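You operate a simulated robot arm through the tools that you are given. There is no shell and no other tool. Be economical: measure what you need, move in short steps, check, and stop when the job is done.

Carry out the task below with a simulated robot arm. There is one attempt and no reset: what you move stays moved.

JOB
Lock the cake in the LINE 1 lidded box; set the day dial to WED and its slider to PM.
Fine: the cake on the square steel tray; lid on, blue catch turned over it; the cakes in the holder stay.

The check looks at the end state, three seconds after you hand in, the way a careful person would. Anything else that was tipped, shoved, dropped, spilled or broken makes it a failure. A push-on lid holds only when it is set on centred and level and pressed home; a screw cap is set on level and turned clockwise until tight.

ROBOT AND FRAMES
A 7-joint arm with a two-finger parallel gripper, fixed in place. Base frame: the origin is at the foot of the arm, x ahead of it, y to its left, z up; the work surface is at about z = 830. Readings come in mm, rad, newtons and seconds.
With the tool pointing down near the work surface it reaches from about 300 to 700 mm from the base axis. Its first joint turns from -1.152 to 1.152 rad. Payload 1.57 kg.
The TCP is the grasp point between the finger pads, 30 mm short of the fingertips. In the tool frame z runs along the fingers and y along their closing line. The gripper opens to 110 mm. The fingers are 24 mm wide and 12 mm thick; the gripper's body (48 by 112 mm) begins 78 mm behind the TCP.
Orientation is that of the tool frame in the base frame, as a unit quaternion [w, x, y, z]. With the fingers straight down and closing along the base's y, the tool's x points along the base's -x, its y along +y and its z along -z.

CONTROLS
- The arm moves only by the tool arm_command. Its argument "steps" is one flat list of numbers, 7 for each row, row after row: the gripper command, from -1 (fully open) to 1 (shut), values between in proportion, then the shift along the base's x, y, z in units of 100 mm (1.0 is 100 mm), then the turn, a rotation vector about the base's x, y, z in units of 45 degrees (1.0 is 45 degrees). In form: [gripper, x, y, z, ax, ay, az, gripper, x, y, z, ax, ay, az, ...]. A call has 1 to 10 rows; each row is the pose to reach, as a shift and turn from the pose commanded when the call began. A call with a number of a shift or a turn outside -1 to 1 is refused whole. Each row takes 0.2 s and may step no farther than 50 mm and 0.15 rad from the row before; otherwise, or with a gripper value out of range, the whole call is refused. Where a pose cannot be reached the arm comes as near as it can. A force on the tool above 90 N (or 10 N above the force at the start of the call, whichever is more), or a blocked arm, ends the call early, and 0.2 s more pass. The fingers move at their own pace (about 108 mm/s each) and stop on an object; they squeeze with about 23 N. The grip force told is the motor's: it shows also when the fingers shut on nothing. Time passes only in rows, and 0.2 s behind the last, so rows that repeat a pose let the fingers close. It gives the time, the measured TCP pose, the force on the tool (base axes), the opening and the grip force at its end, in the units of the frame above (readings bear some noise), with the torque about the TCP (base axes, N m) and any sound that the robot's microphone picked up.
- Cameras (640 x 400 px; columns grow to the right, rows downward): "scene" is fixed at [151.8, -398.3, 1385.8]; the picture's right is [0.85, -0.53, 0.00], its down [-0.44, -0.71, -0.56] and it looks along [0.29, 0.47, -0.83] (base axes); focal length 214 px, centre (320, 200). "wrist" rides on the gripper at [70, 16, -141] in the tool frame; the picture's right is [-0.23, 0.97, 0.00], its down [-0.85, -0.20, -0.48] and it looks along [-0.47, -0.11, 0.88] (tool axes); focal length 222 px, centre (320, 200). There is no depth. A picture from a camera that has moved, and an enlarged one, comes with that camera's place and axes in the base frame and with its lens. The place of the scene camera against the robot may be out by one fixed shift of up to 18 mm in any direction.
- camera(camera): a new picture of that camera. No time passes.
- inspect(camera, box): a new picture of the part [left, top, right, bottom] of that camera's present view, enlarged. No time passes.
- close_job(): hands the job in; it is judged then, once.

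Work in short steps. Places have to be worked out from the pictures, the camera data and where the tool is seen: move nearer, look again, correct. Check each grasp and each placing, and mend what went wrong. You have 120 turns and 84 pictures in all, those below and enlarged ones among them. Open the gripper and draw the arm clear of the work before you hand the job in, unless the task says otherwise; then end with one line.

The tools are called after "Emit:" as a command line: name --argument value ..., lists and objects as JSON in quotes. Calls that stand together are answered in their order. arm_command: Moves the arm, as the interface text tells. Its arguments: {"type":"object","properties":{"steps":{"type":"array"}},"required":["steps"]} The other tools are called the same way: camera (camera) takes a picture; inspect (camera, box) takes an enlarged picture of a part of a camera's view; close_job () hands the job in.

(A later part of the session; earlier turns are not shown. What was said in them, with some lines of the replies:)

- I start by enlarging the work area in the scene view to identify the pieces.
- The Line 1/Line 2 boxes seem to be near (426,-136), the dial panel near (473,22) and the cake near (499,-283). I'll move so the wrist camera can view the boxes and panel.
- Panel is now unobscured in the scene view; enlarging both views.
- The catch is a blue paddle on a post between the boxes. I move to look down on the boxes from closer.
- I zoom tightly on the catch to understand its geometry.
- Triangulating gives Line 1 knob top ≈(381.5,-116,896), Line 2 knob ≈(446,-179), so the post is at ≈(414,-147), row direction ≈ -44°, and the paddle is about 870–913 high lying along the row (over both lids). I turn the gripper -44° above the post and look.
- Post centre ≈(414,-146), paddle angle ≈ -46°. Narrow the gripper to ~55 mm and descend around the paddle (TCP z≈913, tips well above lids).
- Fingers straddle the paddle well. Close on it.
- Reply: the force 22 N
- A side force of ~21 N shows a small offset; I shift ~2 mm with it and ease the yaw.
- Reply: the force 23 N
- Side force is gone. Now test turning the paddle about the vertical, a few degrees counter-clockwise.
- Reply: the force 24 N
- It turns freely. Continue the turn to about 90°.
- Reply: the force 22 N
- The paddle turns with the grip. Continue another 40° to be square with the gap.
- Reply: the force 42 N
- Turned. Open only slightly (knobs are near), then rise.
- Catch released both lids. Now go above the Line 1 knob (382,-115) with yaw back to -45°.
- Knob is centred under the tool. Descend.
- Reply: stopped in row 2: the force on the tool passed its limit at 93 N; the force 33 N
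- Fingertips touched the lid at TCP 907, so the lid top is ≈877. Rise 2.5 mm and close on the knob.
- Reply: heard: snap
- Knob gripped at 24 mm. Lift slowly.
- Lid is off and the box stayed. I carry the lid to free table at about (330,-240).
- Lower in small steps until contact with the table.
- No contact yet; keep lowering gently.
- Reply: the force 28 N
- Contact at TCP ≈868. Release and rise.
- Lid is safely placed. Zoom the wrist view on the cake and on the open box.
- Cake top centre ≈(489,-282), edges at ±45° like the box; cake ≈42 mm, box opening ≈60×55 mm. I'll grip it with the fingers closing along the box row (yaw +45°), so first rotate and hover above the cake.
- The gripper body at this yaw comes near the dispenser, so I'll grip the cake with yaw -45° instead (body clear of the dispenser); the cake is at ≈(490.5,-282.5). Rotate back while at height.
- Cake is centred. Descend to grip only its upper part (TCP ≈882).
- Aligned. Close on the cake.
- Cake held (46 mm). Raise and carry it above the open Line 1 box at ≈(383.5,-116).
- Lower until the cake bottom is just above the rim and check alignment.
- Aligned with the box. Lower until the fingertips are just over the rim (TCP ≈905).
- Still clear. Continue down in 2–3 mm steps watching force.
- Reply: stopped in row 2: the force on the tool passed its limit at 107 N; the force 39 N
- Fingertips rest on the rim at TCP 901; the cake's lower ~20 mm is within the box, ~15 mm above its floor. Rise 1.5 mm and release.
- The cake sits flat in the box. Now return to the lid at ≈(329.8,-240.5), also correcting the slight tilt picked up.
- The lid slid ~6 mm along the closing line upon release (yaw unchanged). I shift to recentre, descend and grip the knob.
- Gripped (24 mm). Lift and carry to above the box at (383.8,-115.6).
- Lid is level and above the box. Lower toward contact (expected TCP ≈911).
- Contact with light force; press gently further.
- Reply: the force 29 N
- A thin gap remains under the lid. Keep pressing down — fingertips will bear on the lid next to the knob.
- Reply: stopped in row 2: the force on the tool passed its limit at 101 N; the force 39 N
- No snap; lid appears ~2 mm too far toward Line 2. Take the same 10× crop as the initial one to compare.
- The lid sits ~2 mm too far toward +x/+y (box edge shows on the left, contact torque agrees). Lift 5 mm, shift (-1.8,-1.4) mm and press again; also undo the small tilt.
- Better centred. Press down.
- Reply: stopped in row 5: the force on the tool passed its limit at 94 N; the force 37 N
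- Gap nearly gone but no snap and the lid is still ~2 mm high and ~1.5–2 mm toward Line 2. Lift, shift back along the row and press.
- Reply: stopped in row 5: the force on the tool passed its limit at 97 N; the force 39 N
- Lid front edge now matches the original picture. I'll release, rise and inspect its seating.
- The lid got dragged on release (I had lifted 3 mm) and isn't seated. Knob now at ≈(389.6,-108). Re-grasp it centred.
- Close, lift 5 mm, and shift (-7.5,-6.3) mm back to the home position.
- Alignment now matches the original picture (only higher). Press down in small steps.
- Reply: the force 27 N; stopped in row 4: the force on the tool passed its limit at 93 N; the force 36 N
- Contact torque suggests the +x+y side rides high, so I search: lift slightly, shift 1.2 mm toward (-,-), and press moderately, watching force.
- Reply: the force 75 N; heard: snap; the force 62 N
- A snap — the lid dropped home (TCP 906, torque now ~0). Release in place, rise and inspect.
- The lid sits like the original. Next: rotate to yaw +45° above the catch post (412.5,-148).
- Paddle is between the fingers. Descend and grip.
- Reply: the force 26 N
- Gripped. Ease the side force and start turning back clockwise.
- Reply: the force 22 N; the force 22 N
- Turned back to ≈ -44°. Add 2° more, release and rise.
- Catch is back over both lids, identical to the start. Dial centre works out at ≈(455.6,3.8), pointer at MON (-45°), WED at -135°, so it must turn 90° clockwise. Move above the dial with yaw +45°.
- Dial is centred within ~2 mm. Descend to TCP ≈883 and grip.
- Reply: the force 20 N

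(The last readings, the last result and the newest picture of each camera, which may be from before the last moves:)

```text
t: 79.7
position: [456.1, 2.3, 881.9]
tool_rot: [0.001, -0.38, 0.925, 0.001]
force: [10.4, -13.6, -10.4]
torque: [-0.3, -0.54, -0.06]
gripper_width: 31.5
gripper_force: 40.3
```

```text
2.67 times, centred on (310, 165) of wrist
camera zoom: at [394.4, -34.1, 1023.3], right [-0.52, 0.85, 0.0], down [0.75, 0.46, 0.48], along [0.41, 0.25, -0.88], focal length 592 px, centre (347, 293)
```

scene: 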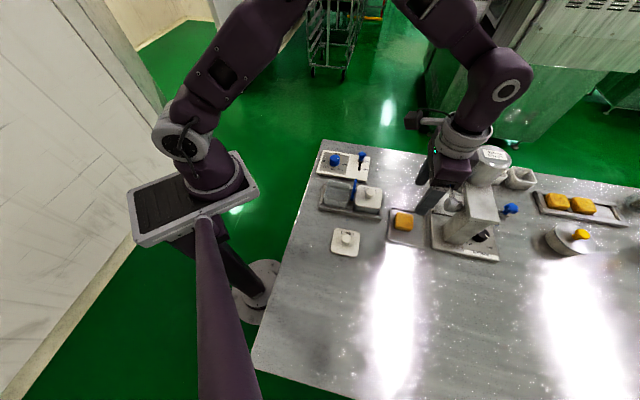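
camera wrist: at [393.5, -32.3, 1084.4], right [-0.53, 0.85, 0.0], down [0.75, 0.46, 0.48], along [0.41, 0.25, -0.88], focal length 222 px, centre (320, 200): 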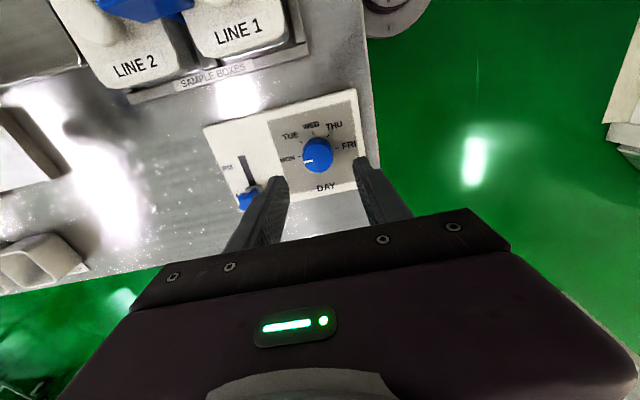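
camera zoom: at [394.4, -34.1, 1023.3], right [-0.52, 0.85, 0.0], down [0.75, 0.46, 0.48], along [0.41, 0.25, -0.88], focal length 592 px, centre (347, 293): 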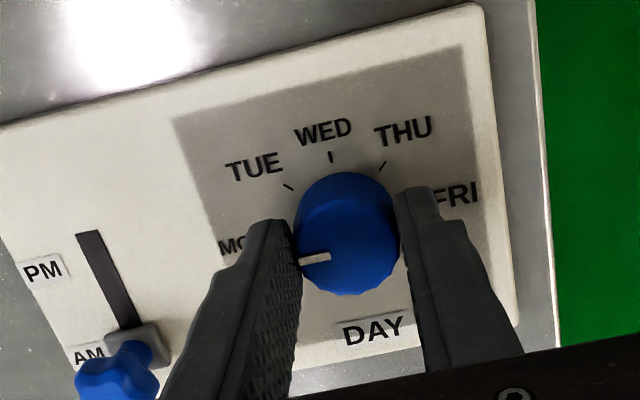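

Dial gripped (31.5 mm). Turn clockwise 90° in two calls.

Emit:
arm_command --steps '[1, 0.008, -0.008, 0, 0, 0, 0, 1, 0.008, -0.008, 0, 0, 0, -0.16, 1, 0.008, -0.008, 0, 0, 0, -0.32, 1, 0.008, -0.008, 0, 0, 0, -0.48, 1, 0.008, -0.008, 0, 0, 0, -0.64, 1, 0.008, -0.008, 0, 0, 0, -0.8, 1, 0.008, -0.008, 0, 0, 0, -0.96, 1, 0.008, -0.008, 0, 0, 0, -1.0, 1, 0.008, -0.008, 0, 0, 0, -1.0]'

Emit:
arm_command --steps '[1, 0, 0, 0, 0, 0, -0.16, 1, 0, 0, 0, 0, 0, -0.32, 1, 0, 0, 0, 0, 0, -0.48, 1, 0, 0, 0, 0, 0, -0.64, 1, 0, 0, 0, 0, 0, -0.8, 1, 0, 0, 0, 0, 0, -0.96, 1, 0, 0, 0, 0, 0, -1.0, 1, 0, 0, 0, 0, 0, -1.0]'

Emit:
inspect --camera "wrist" --box '[220, 90, 400, 240]'

```text
t: 81.7
position: [456.6, 3.1, 883.4]
tool_rot: [0.0, 0.002, 1.0, 0.0]
force: [-8.3, 12.8, -1.7]
torque: [0.44, 0.3, 0.02]
gripper_width: 31.5
gripper_force: 40.5
```

```text
t: 83.5
position: [456.6, 3.7, 883.2]
tool_rot: [0.0, 0.385, 0.923, 0.001]
force: [-7.2, 25.7, -19.5]
torque: [0.73, 0.31, 0.0]
gripper_width: 31.8
gripper_force: 40.0
```

```text
2.67 times, centred on (310, 165) of wrist
camera zoom: at [418.0, 64.9, 1023.6], right [0.85, 0.52, 0.0], down [0.46, -0.75, 0.48], along [0.25, -0.41, -0.88], focal length 592 px, centre (347, 293)
```

zoom: 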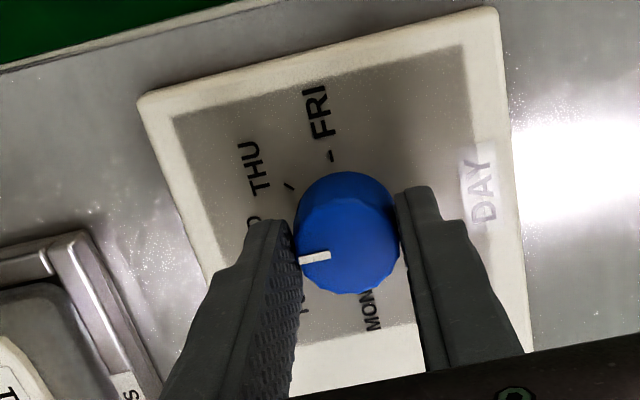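

The pointer turned with the grip and points at WED. Release and rise.

Emit:
arm_command --steps '[0.2, 0, 0, 0, 0, 0, 0, 0, 0, 0, 0, 0, 0, 0, 0, 0, 0, 0.4, 0, 0, 0, 0, 0, 0, 0.8, 0, 0, 0, 0, 0, 0, 0.8, 0, 0, 0]'

Emit:
inspect --camera "scene" --box '[312, 142, 372, 192]'

Emit:
inspect --camera "wrist" --box '[240, 60, 440, 240]'

```text
t: 84.7
position: [456.0, 3.4, 964.5]
tool_rot: [0.001, 0.384, 0.923, 0.001]
force: [-0.2, -0.5, -0.4]
torque: [0.02, -0.02, -0.02]
gripper_width: 55.4
gripper_force: 0.1
```

```text
8.00 times, centred on (342, 167) of scene
camera zoom: at [151.8, -398.3, 1385.8], right [0.85, -0.53, 0.0], down [-0.44, -0.71, -0.56], along [0.29, 0.47, -0.83], focal length 1716 px, centre (144, 464)
```

zoom: 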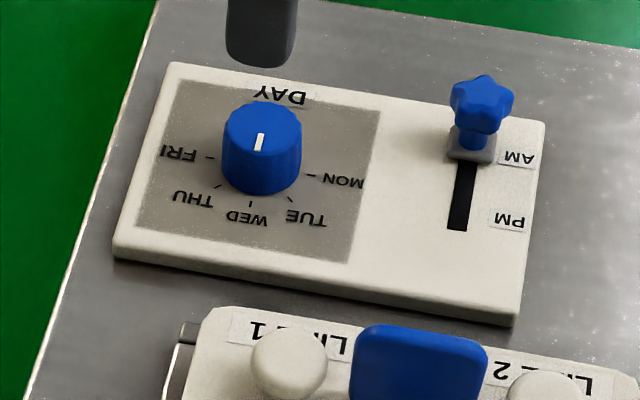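

```text
2.22 times, centred on (340, 150) of wrist
camera zoom: at [418.1, 64.0, 1104.6], right [0.85, 0.52, 0.0], down [0.46, -0.75, 0.48], along [0.25, -0.41, -0.88], focal length 494 px, centre (276, 311)
```

zoom: 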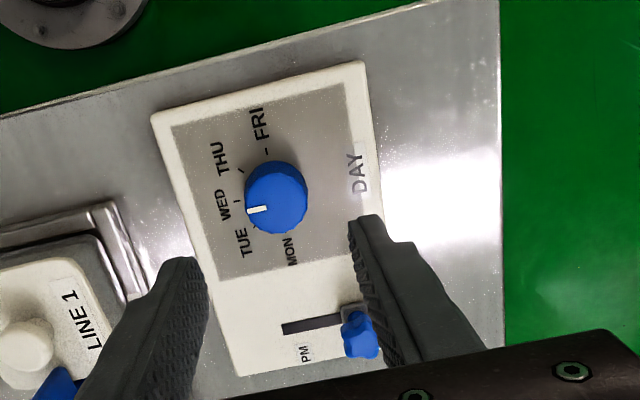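

Dial is at WED. The star knob of the slider is at ≈(532,-34), z≈872. Hover over it with the same yaw (closing along the slot).

Emit:
arm_command --steps '[0, 0.3, -0.1, 0, 0, 0, 0, 0, 0.6, -0.3, 0, 0, 0, 0, 0, 0.76, -0.373, 0, 0, 0, 0, 0, 0.76, -0.373, -0.2, 0, 0, 0, 0, 0.76, -0.373, -0.2, 0, 0, 0]'

Emit:
inspect --camera "wrist" --box '[240, 80, 400, 230]'

```text
t: 85.9
position: [531.8, -33.1, 943.2]
tool_rot: [0.001, 0.384, 0.923, 0.0]
force: [0.1, -1.2, 0.4]
torque: [-0.03, -0.01, 0.0]
gripper_width: 55.0
gripper_force: 0.1
```

```text
2.67 times, centred on (320, 155) of wrist
camera zoom: at [494.0, 27.4, 1083.7], right [0.85, 0.52, 0.0], down [0.46, -0.75, 0.48], along [0.25, -0.41, -0.88], focal length 592 px, centre (320, 320)
```

zoom: 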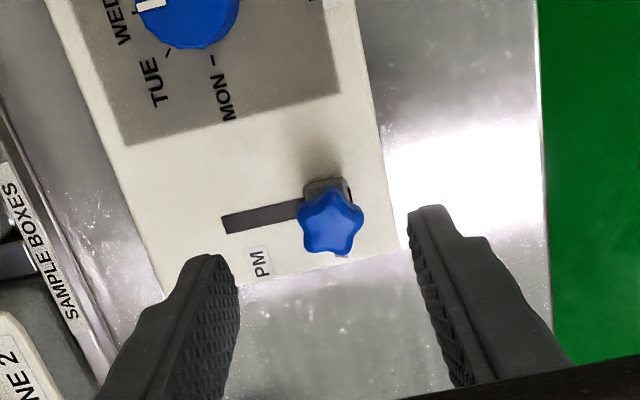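

Star is 3 mm to the right; correct, descend to TCP ≈890, and grip.

Emit:
arm_command --steps '[0, 0.025, 0.018, -0.25, 0, 0, 0, 0, 0.025, 0.018, -0.52, 0, 0, 0, 0, 0.025, 0.018, -0.52, 0, 0, 0, 1, 0.025, 0.018, -0.52, 0, 0, 0, 1, 0.025, 0.018, -0.52, 0, 0, 0, 1, 0.025, 0.018, -0.52, 0, 0, 0]'

```text
t: 87.3
position: [535.5, -33.9, 891.9]
tool_rot: [0.001, 0.384, 0.923, 0.001]
force: [2.0, -0.3, -7.2]
torque: [-0.12, -0.12, 0.01]
gripper_width: 23.2
gripper_force: 35.5
```

Gripped. Slide it toward PM, 30 mm first.

Emit:
arm_command --steps '[1, -0.04, -0.038, 0, 0, 0, 0, 1, -0.08, -0.076, 0, 0, 0, 0, 1, -0.12, -0.115, 0, 0, 0, 0, 1, -0.16, -0.153, 0, 0, 0, 0, 1, -0.2, -0.192, 0, 0, 0, 0, 1, -0.216, -0.207, 0, 0, 0, 0, 1, -0.216, -0.207, 0, 0, 0, 0]'

Emit:
inspect --camera "scene" --box '[330, 142, 390, 192]'

```text
t: 88.9
position: [513.7, -54.3, 890.6]
tool_rot: [0.002, 0.384, 0.923, 0.0]
force: [7.5, -6.8, -0.5]
torque: [-0.27, -0.28, 0.03]
gripper_width: 23.0
gripper_force: 35.5
```

```text
8.00 times, centred on (360, 167) of scene
camera zoom: at [152.0, -398.5, 1385.8], right [0.85, -0.53, 0.0], down [-0.44, -0.71, -0.56], along [0.29, 0.47, -0.83], focal length 1716 px, centre (0, 464)
```

zoom: 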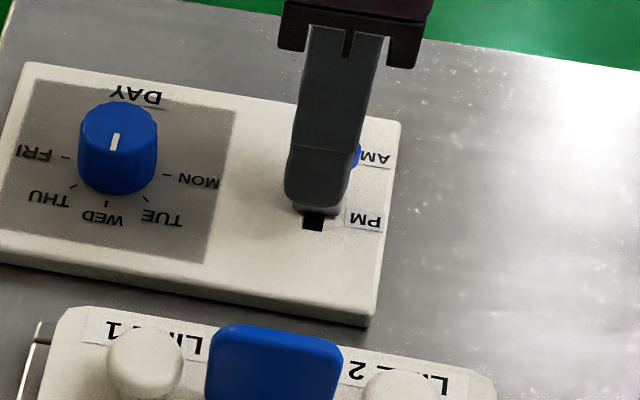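

It slides; a few mm of slot remain. Continue gently.

Emit:
arm_command --steps '[1, -0.015, -0.014, 0, 0, 0, 0, 1, -0.03, -0.029, 0, 0, 0, 0, 1, -0.03, -0.029, 0, 0, 0, 0]'

Emit:
arm_command --steps '[1, -0.01, -0.01, 0, 0, 0, 0, 1, -0.02, -0.02, 0, 0, 0, 0, 1, -0.02, -0.02, 0, 0, 0, 0]'

```text
t: 89.7
position: [511.0, -57.3, 892.5]
tool_rot: [0.001, 0.385, 0.923, 0.001]
force: [10.6, -11.4, 4.6]
torque: [-0.32, -0.24, 0.01]
gripper_width: 22.7
gripper_force: 35.3
```

```text
t: 90.5
position: [510.0, -59.7, 890.9]
tool_rot: [0.003, 0.384, 0.923, 0.0]
force: [15.0, -7.0, 13.0]
torque: [-0.16, -0.33, 0.06]
gripper_width: 23.1
gripper_force: 35.6
```

Emit:
arm_command --steps '[1, -0.01, -0.01, 0, 0, 0, 0, 1, -0.02, -0.02, 0, 0, 0, 0, 1, -0.02, -0.02, 0, 0, 0, 0]'

Emit:
inspect --camera "scene" --box '[330, 142, 390, 192]'

```text
t: 91.3
position: [509.6, -59.5, 892.5]
tool_rot: [0.004, 0.383, 0.924, 0.003]
force: [28.3, 8.5, 5.0]
torque: [0.13, -0.61, 0.09]
gripper_width: 23.0
gripper_force: 35.2
```

```text
8.00 times, centred on (360, 167) of scene
camera zoom: at [152.4, -398.1, 1385.8], right [0.85, -0.53, 0.0], down [-0.44, -0.71, -0.56], along [0.29, 0.47, -0.83], focal length 1716 px, centre (0, 464)
```

zoom: 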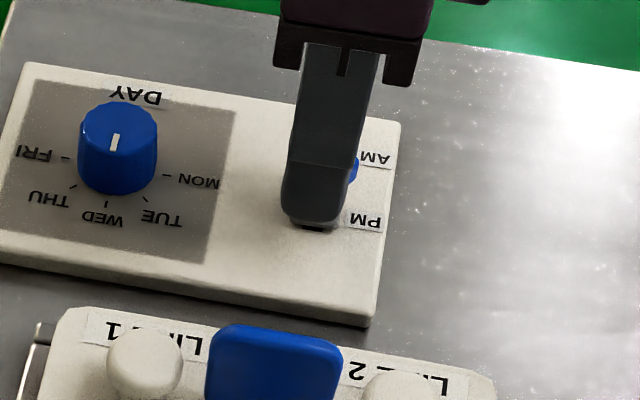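

The end stop is reached (force rising, no motion). Release and rise.

Emit:
arm_command --steps '[0.3, 0.008, 0.008, 0, 0, 0, 0, 0, 0.008, 0.008, 0, 0, 0, 0, 0, 0.008, 0.008, 0.45, 0, 0, 0, 0, 0.008, 0.008, 0.9, 0, 0, 0, 0, 0.008, 0.3, 1, 0, 0, 0, 0, 0.008, 0.7, 1, 0, 0, 0, 0, 0.008, 0.7, 1, 0, 0, 0]'

Emit:
camera --camera "scene"

Emit:
inspect --camera "scene" --box '[312, 142, 392, 222]'

```text
t: 92.9
position: [509.0, 9.0, 991.2]
tool_rot: [0.001, 0.384, 0.923, 0.001]
force: [0.9, -0.1, -0.9]
torque: [-0.02, -0.03, 0.0]
gripper_width: 55.3
gripper_force: 0.0
```

```text
4 pictures are left
```

scene: 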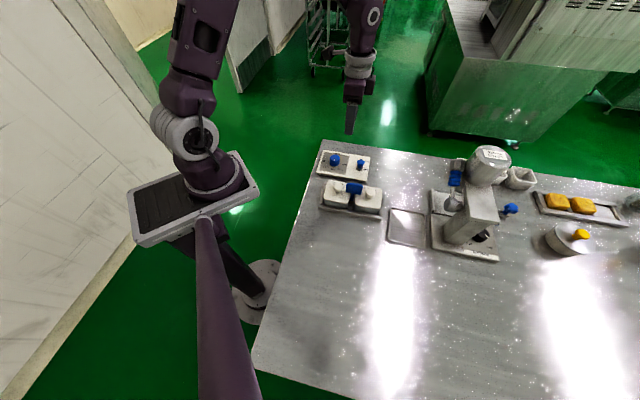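

```text
5.00 times, centred on (352, 182) of scene
camera zoom: at [151.8, -398.3, 1385.9], right [0.85, -0.53, 0.0], down [-0.44, -0.71, -0.56], along [0.29, 0.47, -0.83], focal length 1072 px, centre (160, 290)
```

zoom: 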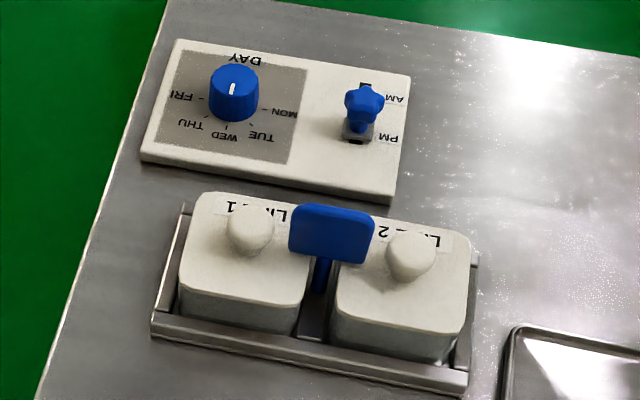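

Emit:
inspect --camera "scene" --box '[348, 152, 372, 174]'

```text
16.00 times, centred on (360, 163) of scene
camera zoom: at [151.8, -398.3, 1385.9], right [0.85, -0.53, 0.0], down [-0.44, -0.71, -0.56], along [0.29, 0.47, -0.83], focal length 3432 px, centre (-320, 792)
```

zoom: 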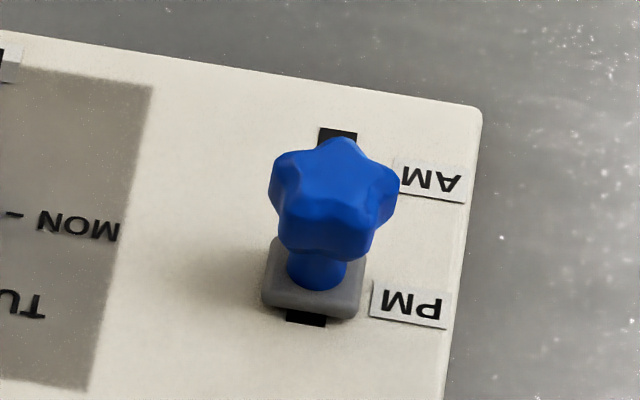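

Slider is at PM beside its label, dial at WED, lid seated, catch over it, other things untouched. Draw the arm clear with gripper open.

Emit:
arm_command --steps '[-0.5, 0, 0, 0.4, 0, 0, 0, -1, -0.2, 0, 0.8, 0, 0, 0, -1, -0.5, 0, 1, 0, 0, 0, -1, -0.5, 0, 1, 0, 0, 0]'

Emit:
inspect --camera "scene" --box '[312, 142, 532, 262]'

```text
t: 93.9
position: [457.9, 9.1, 1091.9]
tool_rot: [0.001, 0.384, 0.923, 0.0]
force: [0.7, 0.7, 0.2]
torque: [-0.01, 0.02, -0.03]
gripper_width: 109.8
gripper_force: 0.0
```

```text
2.91 times, centred on (422, 202) of scene
camera zoom: at [151.8, -398.3, 1385.8], right [0.85, -0.53, 0.0], down [-0.44, -0.71, -0.56], along [0.29, 0.47, -0.83], focal length 624 px, centre (23, 194)
```

zoom: 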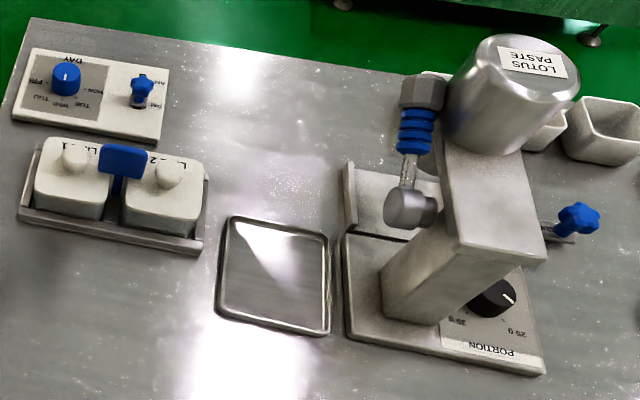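

All in place; I hand the job in.

Emit:
close_job

```text
The job is handed in.
```

The cake from the steel tray is locked in the LINE 1 box: the lid snapped home and the blue catch is turned over it. The dial is on WED and the slider on PM; the cakes in the holder were not touched.
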